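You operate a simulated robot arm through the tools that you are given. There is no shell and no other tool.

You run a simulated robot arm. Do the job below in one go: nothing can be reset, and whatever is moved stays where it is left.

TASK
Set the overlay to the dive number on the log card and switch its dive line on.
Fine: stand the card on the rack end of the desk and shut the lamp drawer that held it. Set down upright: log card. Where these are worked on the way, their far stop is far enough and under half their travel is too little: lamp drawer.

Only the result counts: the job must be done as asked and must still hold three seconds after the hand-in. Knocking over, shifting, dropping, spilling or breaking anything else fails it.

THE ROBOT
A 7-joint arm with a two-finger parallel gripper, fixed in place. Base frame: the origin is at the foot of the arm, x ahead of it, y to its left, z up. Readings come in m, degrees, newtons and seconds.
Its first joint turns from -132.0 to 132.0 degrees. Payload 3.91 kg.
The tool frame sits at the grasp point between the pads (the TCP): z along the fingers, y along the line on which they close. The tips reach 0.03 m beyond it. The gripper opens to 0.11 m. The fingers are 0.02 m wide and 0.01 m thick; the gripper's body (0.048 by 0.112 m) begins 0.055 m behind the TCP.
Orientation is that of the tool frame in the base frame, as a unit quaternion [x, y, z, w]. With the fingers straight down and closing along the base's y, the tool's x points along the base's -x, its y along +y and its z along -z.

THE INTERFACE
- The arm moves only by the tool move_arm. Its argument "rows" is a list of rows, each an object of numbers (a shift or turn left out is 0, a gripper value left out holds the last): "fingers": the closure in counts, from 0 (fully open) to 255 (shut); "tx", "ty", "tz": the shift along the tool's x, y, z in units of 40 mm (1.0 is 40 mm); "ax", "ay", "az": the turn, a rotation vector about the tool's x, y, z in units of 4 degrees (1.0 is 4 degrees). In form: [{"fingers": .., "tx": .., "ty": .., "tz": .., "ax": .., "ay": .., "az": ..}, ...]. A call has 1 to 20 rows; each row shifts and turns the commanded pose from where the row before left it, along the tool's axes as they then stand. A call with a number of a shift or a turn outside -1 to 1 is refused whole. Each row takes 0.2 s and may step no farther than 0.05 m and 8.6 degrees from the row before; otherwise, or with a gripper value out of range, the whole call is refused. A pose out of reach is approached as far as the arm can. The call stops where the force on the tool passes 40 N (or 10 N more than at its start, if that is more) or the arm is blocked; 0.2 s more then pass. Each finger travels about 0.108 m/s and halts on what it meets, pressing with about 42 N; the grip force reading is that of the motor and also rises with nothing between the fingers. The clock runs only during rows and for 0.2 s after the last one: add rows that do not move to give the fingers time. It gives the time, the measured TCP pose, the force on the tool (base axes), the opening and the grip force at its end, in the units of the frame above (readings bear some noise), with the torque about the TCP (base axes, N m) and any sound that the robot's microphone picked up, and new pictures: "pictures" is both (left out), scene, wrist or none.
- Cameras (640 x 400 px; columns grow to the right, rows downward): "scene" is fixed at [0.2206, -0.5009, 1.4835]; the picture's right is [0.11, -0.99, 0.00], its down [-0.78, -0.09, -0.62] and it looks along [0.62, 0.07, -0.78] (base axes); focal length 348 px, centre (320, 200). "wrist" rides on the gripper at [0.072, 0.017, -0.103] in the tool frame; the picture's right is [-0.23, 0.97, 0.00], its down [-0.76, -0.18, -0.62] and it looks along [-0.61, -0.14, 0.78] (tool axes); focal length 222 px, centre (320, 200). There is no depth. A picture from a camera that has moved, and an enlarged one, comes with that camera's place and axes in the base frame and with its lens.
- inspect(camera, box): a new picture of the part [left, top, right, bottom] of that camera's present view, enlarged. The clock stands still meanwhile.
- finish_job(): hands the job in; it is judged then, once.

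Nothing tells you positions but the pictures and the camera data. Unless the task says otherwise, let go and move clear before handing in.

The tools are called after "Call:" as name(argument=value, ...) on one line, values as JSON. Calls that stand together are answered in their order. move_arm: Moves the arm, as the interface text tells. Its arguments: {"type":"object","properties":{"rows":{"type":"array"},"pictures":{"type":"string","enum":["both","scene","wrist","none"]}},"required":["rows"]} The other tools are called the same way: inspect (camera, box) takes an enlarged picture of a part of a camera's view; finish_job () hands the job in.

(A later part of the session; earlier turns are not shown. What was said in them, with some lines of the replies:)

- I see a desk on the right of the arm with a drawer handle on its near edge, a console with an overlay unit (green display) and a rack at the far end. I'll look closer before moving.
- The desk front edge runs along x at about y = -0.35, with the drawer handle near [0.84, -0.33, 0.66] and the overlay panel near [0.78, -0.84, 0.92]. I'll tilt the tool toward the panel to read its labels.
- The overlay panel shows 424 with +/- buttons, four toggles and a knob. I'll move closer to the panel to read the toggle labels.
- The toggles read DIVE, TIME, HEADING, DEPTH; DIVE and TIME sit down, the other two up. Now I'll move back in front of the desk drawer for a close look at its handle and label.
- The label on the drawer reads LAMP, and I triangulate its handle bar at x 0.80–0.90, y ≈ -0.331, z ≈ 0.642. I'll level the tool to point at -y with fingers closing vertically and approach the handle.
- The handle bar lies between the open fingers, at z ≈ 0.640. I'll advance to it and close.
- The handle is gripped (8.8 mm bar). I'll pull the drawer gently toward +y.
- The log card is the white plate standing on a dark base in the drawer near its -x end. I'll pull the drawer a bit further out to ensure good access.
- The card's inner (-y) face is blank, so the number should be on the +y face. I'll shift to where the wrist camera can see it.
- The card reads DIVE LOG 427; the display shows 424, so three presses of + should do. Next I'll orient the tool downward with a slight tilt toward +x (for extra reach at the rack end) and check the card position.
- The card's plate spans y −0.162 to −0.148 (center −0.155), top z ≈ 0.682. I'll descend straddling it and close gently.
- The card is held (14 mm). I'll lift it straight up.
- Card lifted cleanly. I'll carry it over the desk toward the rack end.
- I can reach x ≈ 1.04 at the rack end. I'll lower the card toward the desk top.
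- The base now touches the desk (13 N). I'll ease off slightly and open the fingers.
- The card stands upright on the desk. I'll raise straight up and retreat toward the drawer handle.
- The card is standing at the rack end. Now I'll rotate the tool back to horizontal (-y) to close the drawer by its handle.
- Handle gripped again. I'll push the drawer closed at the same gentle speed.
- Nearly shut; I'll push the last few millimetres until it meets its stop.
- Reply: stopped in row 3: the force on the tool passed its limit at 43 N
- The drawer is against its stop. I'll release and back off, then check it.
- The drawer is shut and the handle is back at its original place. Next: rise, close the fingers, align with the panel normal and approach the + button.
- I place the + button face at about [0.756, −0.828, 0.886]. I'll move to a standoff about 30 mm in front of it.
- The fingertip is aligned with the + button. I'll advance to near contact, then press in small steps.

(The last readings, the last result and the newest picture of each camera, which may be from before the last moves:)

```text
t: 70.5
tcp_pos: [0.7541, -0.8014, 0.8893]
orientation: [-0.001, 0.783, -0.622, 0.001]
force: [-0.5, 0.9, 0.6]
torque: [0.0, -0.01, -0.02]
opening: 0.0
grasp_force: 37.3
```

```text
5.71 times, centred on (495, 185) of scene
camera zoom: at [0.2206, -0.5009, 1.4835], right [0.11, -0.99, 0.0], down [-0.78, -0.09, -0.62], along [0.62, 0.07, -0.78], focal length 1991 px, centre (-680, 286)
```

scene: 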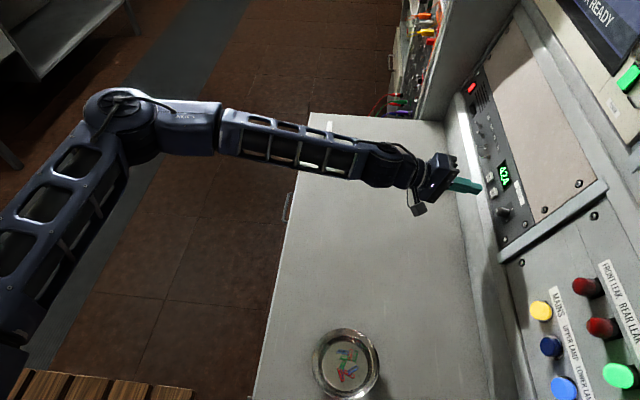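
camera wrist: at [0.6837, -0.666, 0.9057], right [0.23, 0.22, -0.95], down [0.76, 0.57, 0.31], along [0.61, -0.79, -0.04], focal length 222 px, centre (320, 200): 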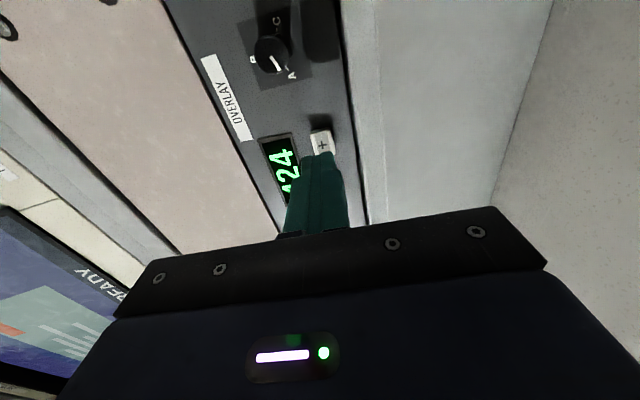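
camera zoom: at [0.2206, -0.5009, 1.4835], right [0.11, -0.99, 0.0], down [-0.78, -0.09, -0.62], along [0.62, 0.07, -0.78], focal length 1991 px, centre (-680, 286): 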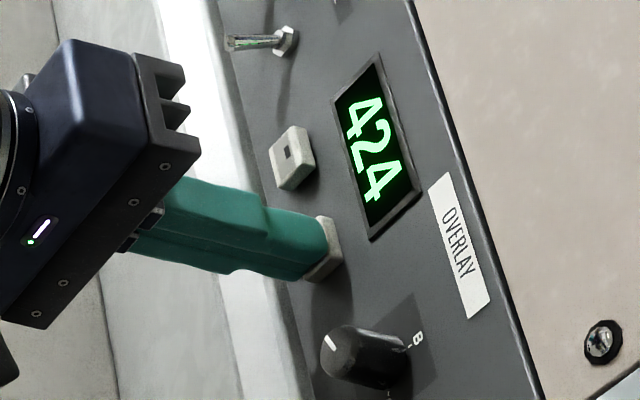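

Call:
move_arm(rows=[{"tz": 0.04, "ty": -0.01}, {"tz": 0.04, "ty": -0.01}, {"tz": 0.04, "ty": -0.01}], pictures="none")

Call:
inspect(camera="scene", box=[450, 150, 540, 220])

```text
t: 71.4
tcp_pos: [0.7554, -0.8033, 0.8914]
orientation: [-0.001, 0.783, -0.622, -0.001]
force: [-8.1, 24.4, 6.7]
torque: [0.02, 0.06, -0.25]
opening: 0.0
grasp_force: 37.5
heard: click
stopped in row 3: the force on the tool passed its limit at 41 N (the readings are from after the stop); the commanded pose is now the measured one
```

```text
5.71 times, centred on (495, 185) of scene
camera zoom: at [0.2206, -0.5009, 1.4835], right [0.11, -0.99, 0.0], down [-0.78, -0.09, -0.62], along [0.62, 0.07, -0.78], focal length 1991 px, centre (-680, 286)
```

zoom: 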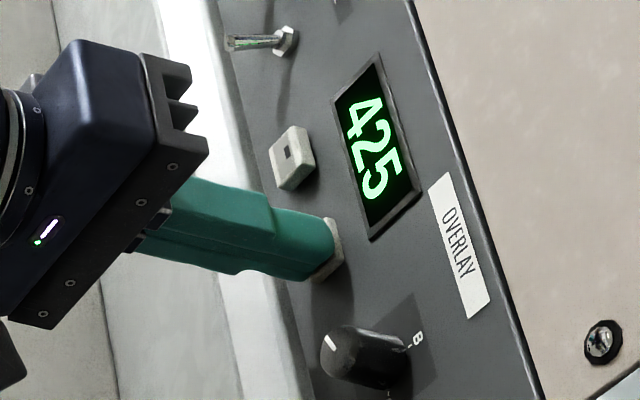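

Click heard; the display reads 425. I'll back off to release the button and check the reading.

Call:
move_arm(rows=[{"tz": -0.1}, {"tz": -0.1}], pictures="none")

Call:
inspect(camera="scene", box=[450, 150, 540, 220])

```text
t: 72.0
tcp_pos: [0.7549, -0.7973, 0.8916]
orientation: [-0.001, 0.783, -0.622, 0.0]
force: [0.5, 0.4, -0.2]
torque: [0.02, 0.01, -0.01]
opening: 0.0
grasp_force: 37.8
```

```text
5.71 times, centred on (495, 185) of scene
camera zoom: at [0.2206, -0.5009, 1.4835], right [0.11, -0.99, 0.0], down [-0.78, -0.09, -0.62], along [0.62, 0.07, -0.78], focal length 1991 px, centre (-680, 286)
```

zoom: 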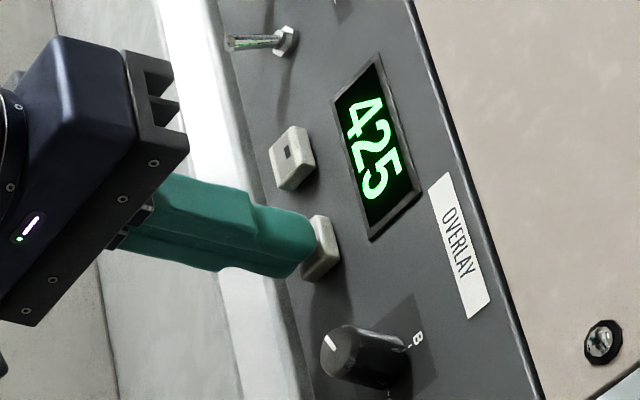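

Reading is stable at 425. Pressing a second time.

Call:
move_arm(rows=[{"tz": 0.1}, {"tz": 0.05}, {"tz": 0.04}, {"tz": 0.03}], pictures="none")

Call:
inspect(camera="scene", box=[450, 150, 540, 220])

```text
t: 73.0
tcp_pos: [0.7556, -0.8051, 0.8894]
orientation: [-0.002, 0.783, -0.622, -0.001]
force: [-11.3, 39.1, 1.6]
torque: [0.31, 0.11, -0.29]
opening: 0.0
grasp_force: 37.7
heard: click
```

```text
5.71 times, centred on (495, 185) of scene
camera zoom: at [0.2206, -0.5009, 1.4835], right [0.11, -0.99, 0.0], down [-0.78, -0.09, -0.62], along [0.62, 0.07, -0.78], focal length 1991 px, centre (-680, 286)
```

zoom: 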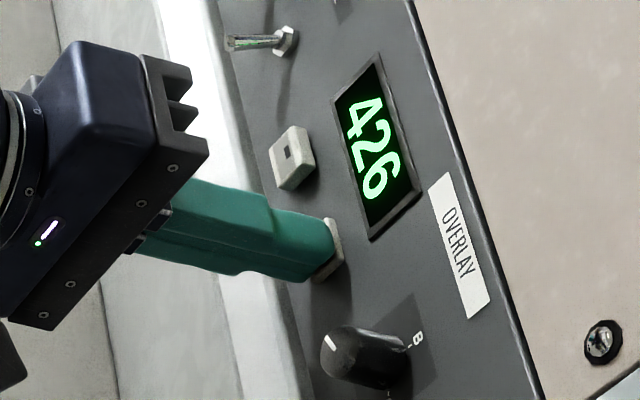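

Display is 426. I'll release, then press once more.

Call:
move_arm(rows=[{"tz": -0.1}, {"tz": -0.12}], pictures="none")

Call:
move_arm(rows=[{"tz": 0.1}, {"tz": 0.05}, {"tz": 0.04}, {"tz": 0.02}], pictures="none")

Call:
inspect(camera="scene", box=[450, 150, 540, 220])

```text
t: 73.6
tcp_pos: [0.7553, -0.7984, 0.8908]
orientation: [-0.001, 0.783, -0.622, 0.001]
force: [-0.4, 0.0, -0.7]
torque: [0.0, 0.02, -0.03]
opening: 0.0
grasp_force: 38.0
```

```text
t: 74.6
tcp_pos: [0.7555, -0.8038, 0.8894]
orientation: [0.0, 0.783, -0.622, 0.001]
force: [-10.7, 33.3, 2.3]
torque: [0.25, 0.07, -0.33]
opening: 0.0001
grasp_force: 37.8
heard: click
```

```text
5.71 times, centred on (495, 185) of scene
camera zoom: at [0.2206, -0.5009, 1.4835], right [0.11, -0.99, 0.0], down [-0.78, -0.09, -0.62], along [0.62, 0.07, -0.78], focal length 1991 px, centre (-680, 286)
```

zoom: 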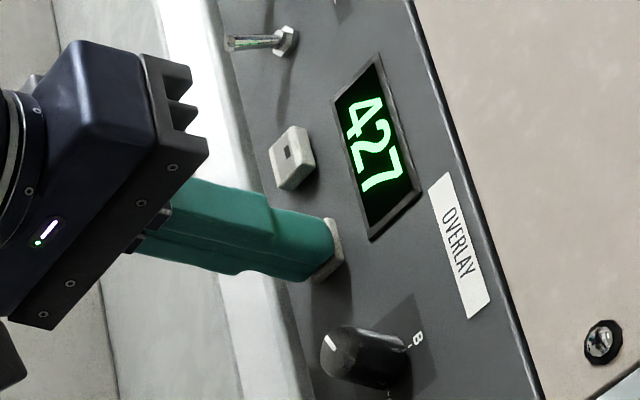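

The display now reads 427. I'll back off and shift in x to the DIVE toggle.

Call:
move_arm(rows=[{"tz": -0.5}, {"tz": -0.9}, {"tz": -0.6}, {"tx": -0.925}, {"tx": -0.925}, {"tx": -0.925}])

Call:
inspect(camera="scene", box=[465, 120, 535, 190])

Call:
inspect(camera="wrist", box=[230, 30, 390, 230])

```text
t: 76.0
tcp_pos: [0.8667, -0.7286, 0.9062]
orientation: [0.0, 0.782, -0.623, 0.001]
force: [-0.4, -0.3, -0.4]
torque: [0.02, -0.01, -0.01]
opening: 0.0
grasp_force: 37.8
camera wrist: at [0.7944, -0.6238, 0.9134], right [0.23, 0.22, -0.95], down [0.76, 0.57, 0.31], along [0.61, -0.79, -0.04], focal length 222 px, centre (320, 200)
```

scene: 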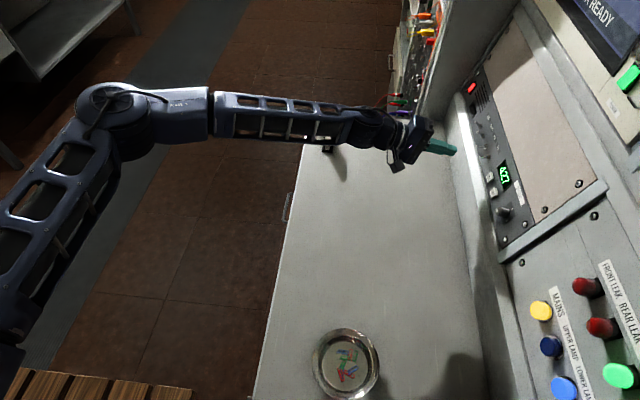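
wrist: 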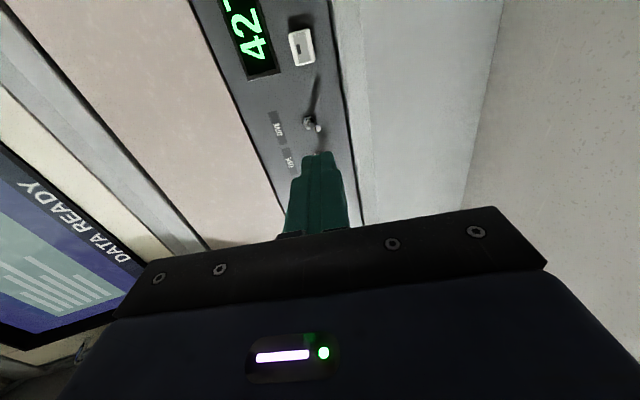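

```text
5.71 times, centred on (500, 155) of scene
camera zoom: at [0.2206, -0.5009, 1.4835], right [0.11, -0.99, 0.0], down [-0.78, -0.09, -0.62], along [0.62, 0.07, -0.78], focal length 1991 px, centre (-709, 457)
```

zoom: 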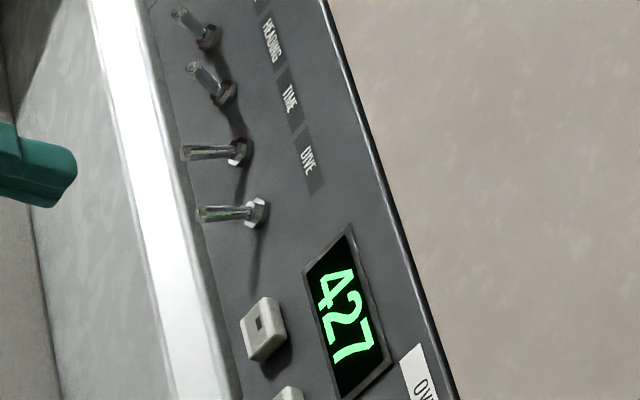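

```text
2.00 times, centred on (310, 130) of wrist
camera zoom: at [0.7944, -0.6238, 0.9134], right [0.23, 0.22, -0.95], down [0.76, 0.57, 0.31], along [0.61, -0.79, -0.04], focal length 444 px, centre (340, 340)
```

zoom: 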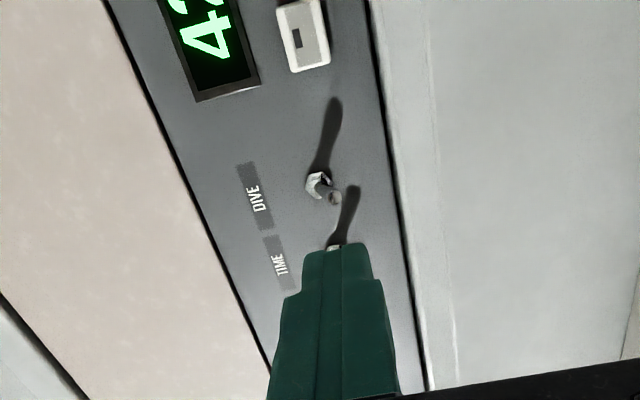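

DIVE toggle (nearest the display) is down; its lever tip is near [0.865, −0.814, 0.889]. I'll bring the closed fingertip below the lever, then lift it.

Call:
move_arm(rows=[{"ty": 0.36, "tx": 0.04}, {"tz": 0.45}, {"tz": 0.45}, {"tz": 0.4}])

Call:
inspect(camera="scene", box=[455, 130, 525, 190])

Call:
inspect(camera="wrist", box=[270, 80, 390, 180])

```text
t: 77.0
tcp_pos: [0.8647, -0.7744, 0.8823]
orientation: [-0.001, 0.783, -0.622, 0.0]
force: [0.9, 0.4, -0.2]
torque: [0.03, -0.02, -0.03]
opening: 0.0
grasp_force: 38.1
camera wrist: at [0.7926, -0.6709, 0.889], right [0.23, 0.22, -0.95], down [0.76, 0.57, 0.31], along [0.61, -0.79, -0.04], focal length 222 px, centre (320, 200)
```

scene: 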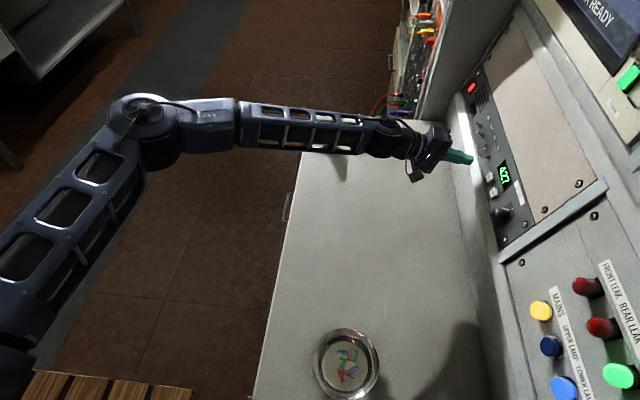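
wrist: 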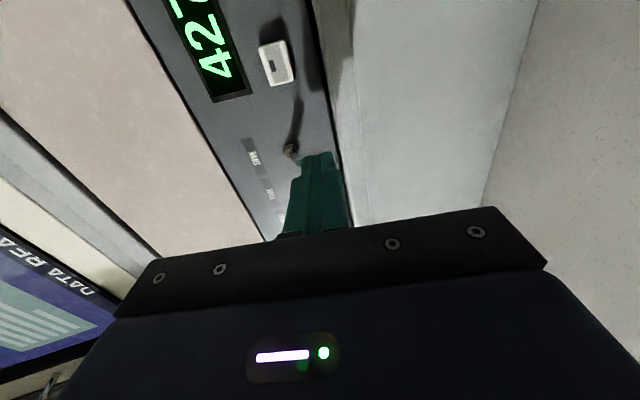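

```text
6.67 times, centred on (490, 160) of scene
camera zoom: at [0.2206, -0.5009, 1.4835], right [0.11, -0.99, 0.0], down [-0.78, -0.09, -0.62], along [0.62, 0.07, -0.78], focal length 2323 px, centre (-813, 467)
```

zoom: 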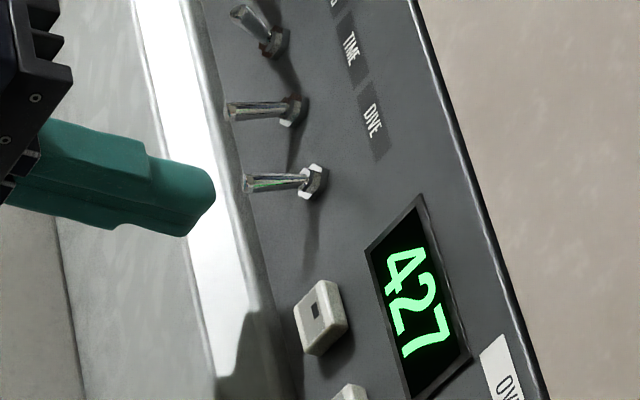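

```text
4.00 times, centred on (330, 130) of wrist
camera zoom: at [0.7926, -0.6709, 0.889], right [0.23, 0.22, -0.95], down [0.76, 0.57, 0.31], along [0.61, -0.79, -0.04], focal length 888 px, centre (280, 480)
```

zoom: 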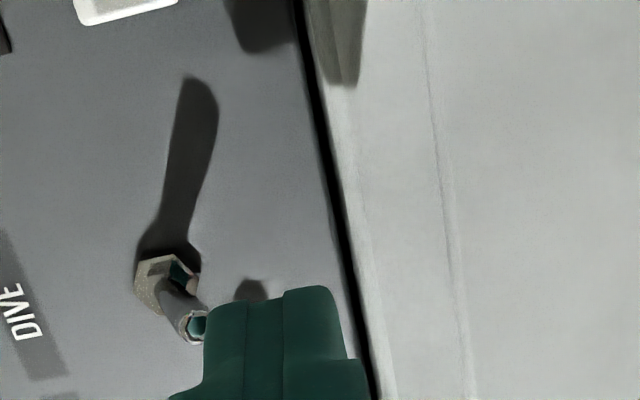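

The fingertip is just under and in front of the lever. I'll drop 4 mm more for clearance, advance beneath the lever, then check.

Call:
move_arm(rows=[{"ty": 0.1}, {"tz": 0.2}, {"tz": 0.275}], pictures="none")

Call:
inspect(camera="scene", box=[455, 130, 525, 190])

Call:
inspect(camera="wrist", box=[270, 80, 390, 180])

```text
t: 77.8
tcp_pos: [0.8639, -0.7937, 0.8729]
orientation: [-0.001, 0.783, -0.622, 0.001]
force: [-0.4, 0.3, 0.0]
torque: [0.04, 0.0, 0.0]
opening: 0.0001
grasp_force: 38.0
```

```text
6.67 times, centred on (490, 160) of scene
camera zoom: at [0.2206, -0.5009, 1.4835], right [0.11, -0.99, 0.0], down [-0.78, -0.09, -0.62], along [0.62, 0.07, -0.78], focal length 2323 px, centre (-813, 467)
```

zoom: 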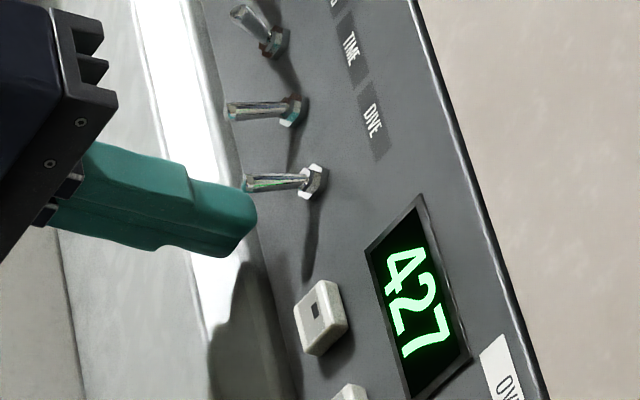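

```text
4.00 times, centred on (330, 130) of wrist
camera zoom: at [0.7921, -0.6886, 0.8802], right [0.23, 0.22, -0.95], down [0.76, 0.57, 0.31], along [0.61, -0.79, -0.04], focal length 888 px, centre (280, 480)
```

zoom: 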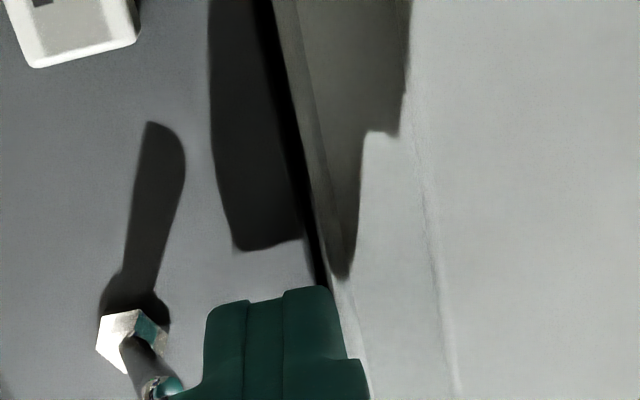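

The fingertip is under the lever. Now lifting along the panel to flip DIVE up.

Call:
move_arm(rows=[{"ty": -0.1}, {"ty": -0.1}, {"ty": -0.1}, {"ty": -0.1}], pictures="none")

Call:
inspect(camera="scene", box=[455, 130, 525, 190])

```text
t: 78.8
tcp_pos: [0.865, -0.7959, 0.8894]
orientation: [0.0, 0.783, -0.622, 0.0]
force: [0.2, -0.2, -0.2]
torque: [0.0, -0.01, -0.03]
opening: 0.0
grasp_force: 37.6
```

```text
6.67 times, centred on (490, 160) of scene
camera zoom: at [0.2206, -0.5009, 1.4835], right [0.11, -0.99, 0.0], down [-0.78, -0.09, -0.62], along [0.62, 0.07, -0.78], focal length 2323 px, centre (-813, 467)
```

zoom: 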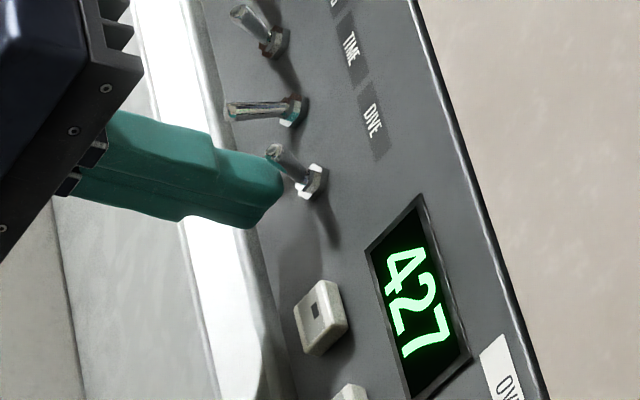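

The lever has flipped up. I'll back straight out and check its state.

Call:
move_arm(rows=[{"ty": 0.05}, {"tz": -0.4}, {"tz": -0.8}, {"tz": -0.8}])

Call:
inspect(camera="scene", box=[455, 120, 525, 180])

Call:
inspect(camera="wrist", box=[270, 80, 390, 180])

```text
t: 79.8
tcp_pos: [0.8639, -0.7191, 0.9045]
orientation: [-0.001, 0.783, -0.622, -0.001]
force: [-0.2, -0.5, -0.4]
torque: [-0.02, -0.01, 0.02]
opening: 0.0
grasp_force: 37.6
camera wrist: at [0.7916, -0.6139, 0.9115], right [0.23, 0.22, -0.95], down [0.76, 0.57, 0.31], along [0.61, -0.79, -0.04], focal length 222 px, centre (320, 200)
```

scene: 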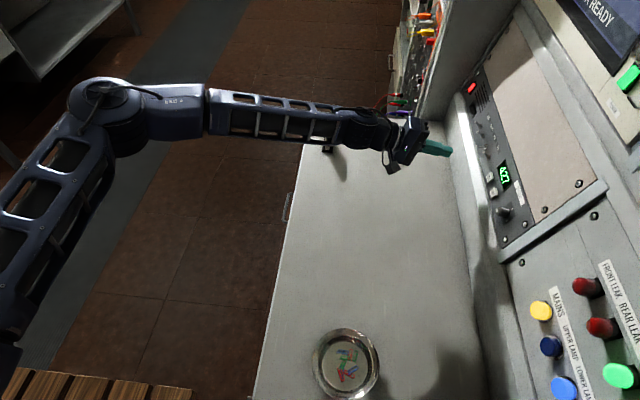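
wrist: 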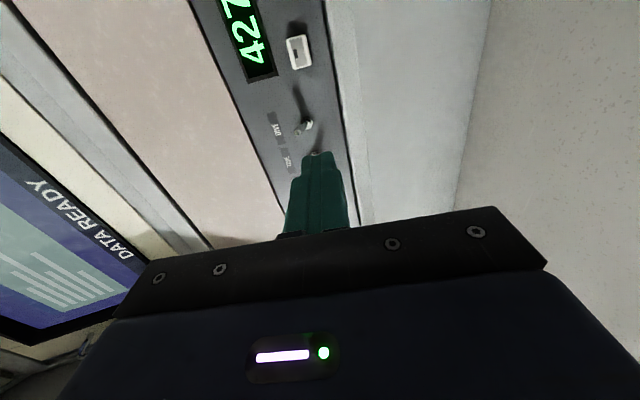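

```text
6.67 times, centred on (490, 150) of scene
camera zoom: at [0.2206, -0.5009, 1.4835], right [0.11, -0.99, 0.0], down [-0.78, -0.09, -0.62], along [0.62, 0.07, -0.78], focal length 2323 px, centre (-813, 533)
```

zoom: 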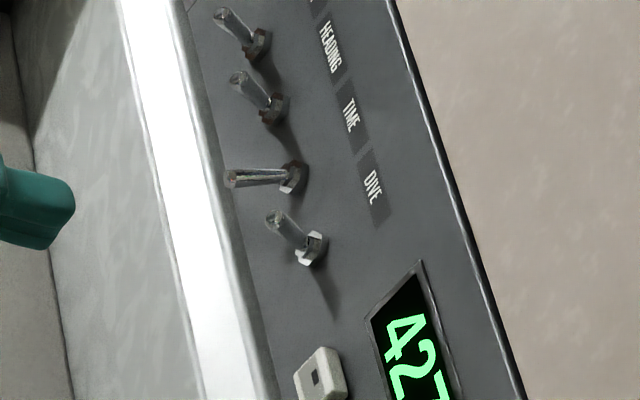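

```text
4.00 times, centred on (330, 130) of wrist
camera zoom: at [0.7916, -0.6139, 0.9115], right [0.23, 0.22, -0.95], down [0.76, 0.57, 0.31], along [0.61, -0.79, -0.04], focal length 888 px, centre (280, 480)
```

zoom: 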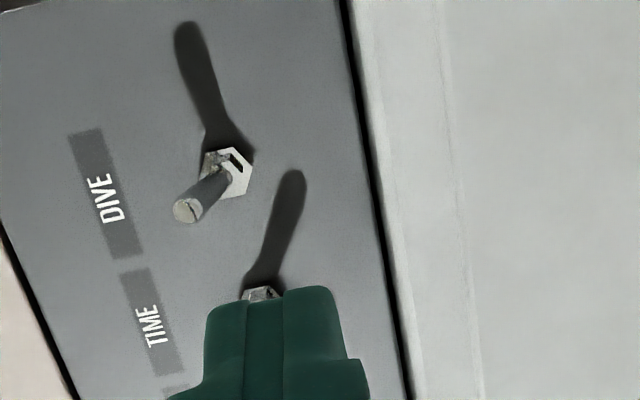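

DIVE is now up like HEADING and DEPTH, TIME is untouched, and the display reads 427. I'll retreat clear and verify everything.

Call:
move_arm(rows=[{"tz": -0.9}, {"tz": -0.95}, {"tz": -0.95}, {"tz": -0.95}, {"tz": -0.95}, {"tz": -0.95}, {"tz": -0.95}, {"tz": -0.95}, {"tz": -0.95}, {"tz": -0.95}, {"tz": -0.95}, {"tz": -0.95}])

Call:
inspect(camera="scene", box=[440, 80, 560, 220])

Call:
inspect(camera="scene", box=[260, 90, 380, 230])

Call:
inspect(camera="wrist", box=[0, 0, 640, 400])

```text
t: 82.4
tcp_pos: [0.8644, -0.2769, 1.0081]
orientation: [-0.001, 0.784, -0.621, -0.001]
force: [0.9, -0.7, 0.2]
torque: [0.01, -0.04, 0.0]
opening: 0.0001
grasp_force: 38.1
camera wrist: at [0.792, -0.172, 1.0149], right [0.23, 0.22, -0.95], down [0.76, 0.57, 0.31], along [0.61, -0.79, -0.04], focal length 222 px, centre (320, 200)
```

scene: 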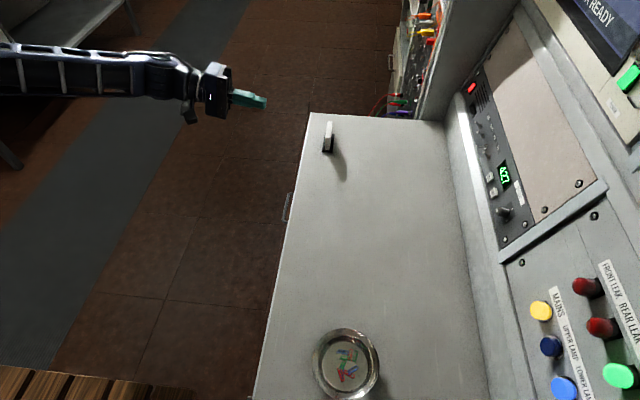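
wrist: 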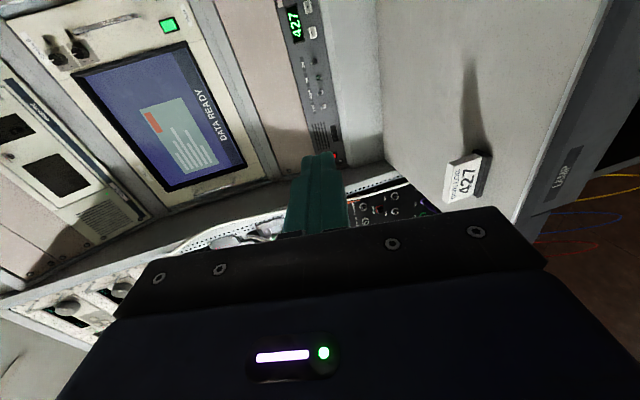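

```text
2.86 times, centred on (500, 150) of scene
camera zoom: at [0.2206, -0.5009, 1.4835], right [0.11, -0.99, 0.0], down [-0.78, -0.09, -0.62], along [0.62, 0.07, -0.78], focal length 996 px, centre (-194, 343)
```

zoom: 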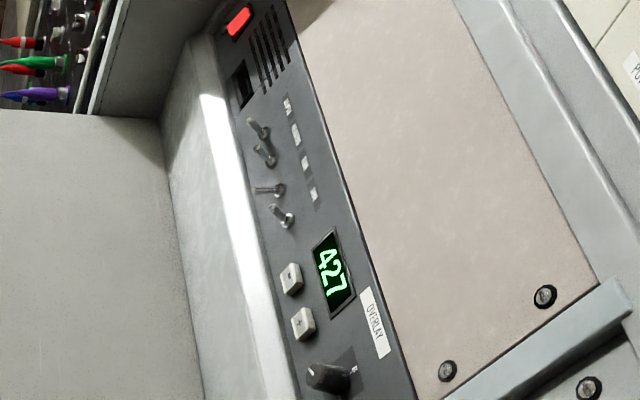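

```text
2.86 times, centred on (320, 160) of scene
camera zoom: at [0.2206, -0.5009, 1.4835], right [0.11, -0.99, 0.0], down [-0.78, -0.09, -0.62], along [0.62, 0.07, -0.78], focal length 996 px, centre (320, 314)
```

zoom: 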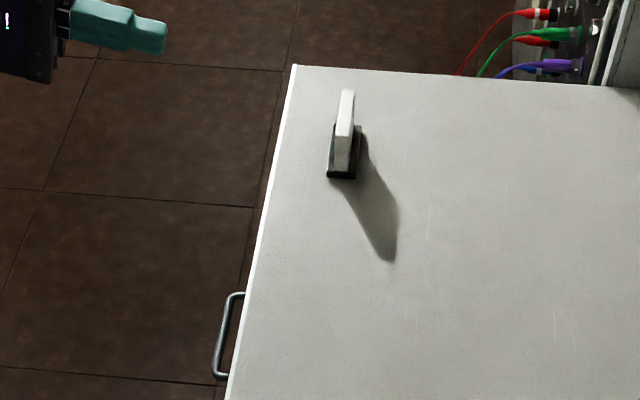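

```text
1.00 times, centred on (320, 200) of wrist (not enlarged: the box is as wide or as high as the picture)
camera zoom: at [0.792, -0.172, 1.0149], right [0.23, 0.22, -0.95], down [0.76, 0.57, 0.31], along [0.61, -0.79, -0.04], focal length 222 px, centre (320, 200)
```

zoom: 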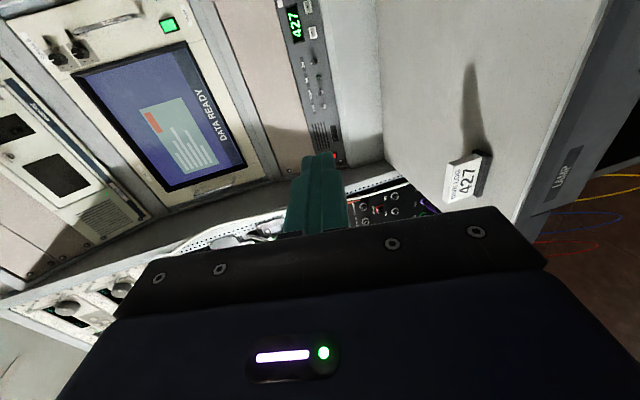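

The display reads 427, the DIVE toggle is up, the card stands upright at the rack end, the LAMP drawer is shut, and the arm is clear. Handing in.

Call:
finish_job()

```text
The job is handed in.
```

The job is handed in, and the last pictures before hand-in matched what you asked for.

- **Overlay:** the log card reads 427, and the display now shows 427. It started at 424, so I pressed + three times.
- **Dive line:** the DIVE toggle is now up. I took up to be on because it started down, and nothing on the panel confirmed it. I heard no click when it moved. The TIME, HEADING and DEPTH toggles were not moved.
- **Log card:** it stands upright on the desk near the rack end, about 16 cm from that edge.
- **Lamp drawer:** I pulled it out about 28 cm to take the card, then pushed it shut against its stop. I saw nothing fall inside it, but I could not look in again once it was closed.

I saw nothing else knocked or shifted, and the arm ended clear of the desk.
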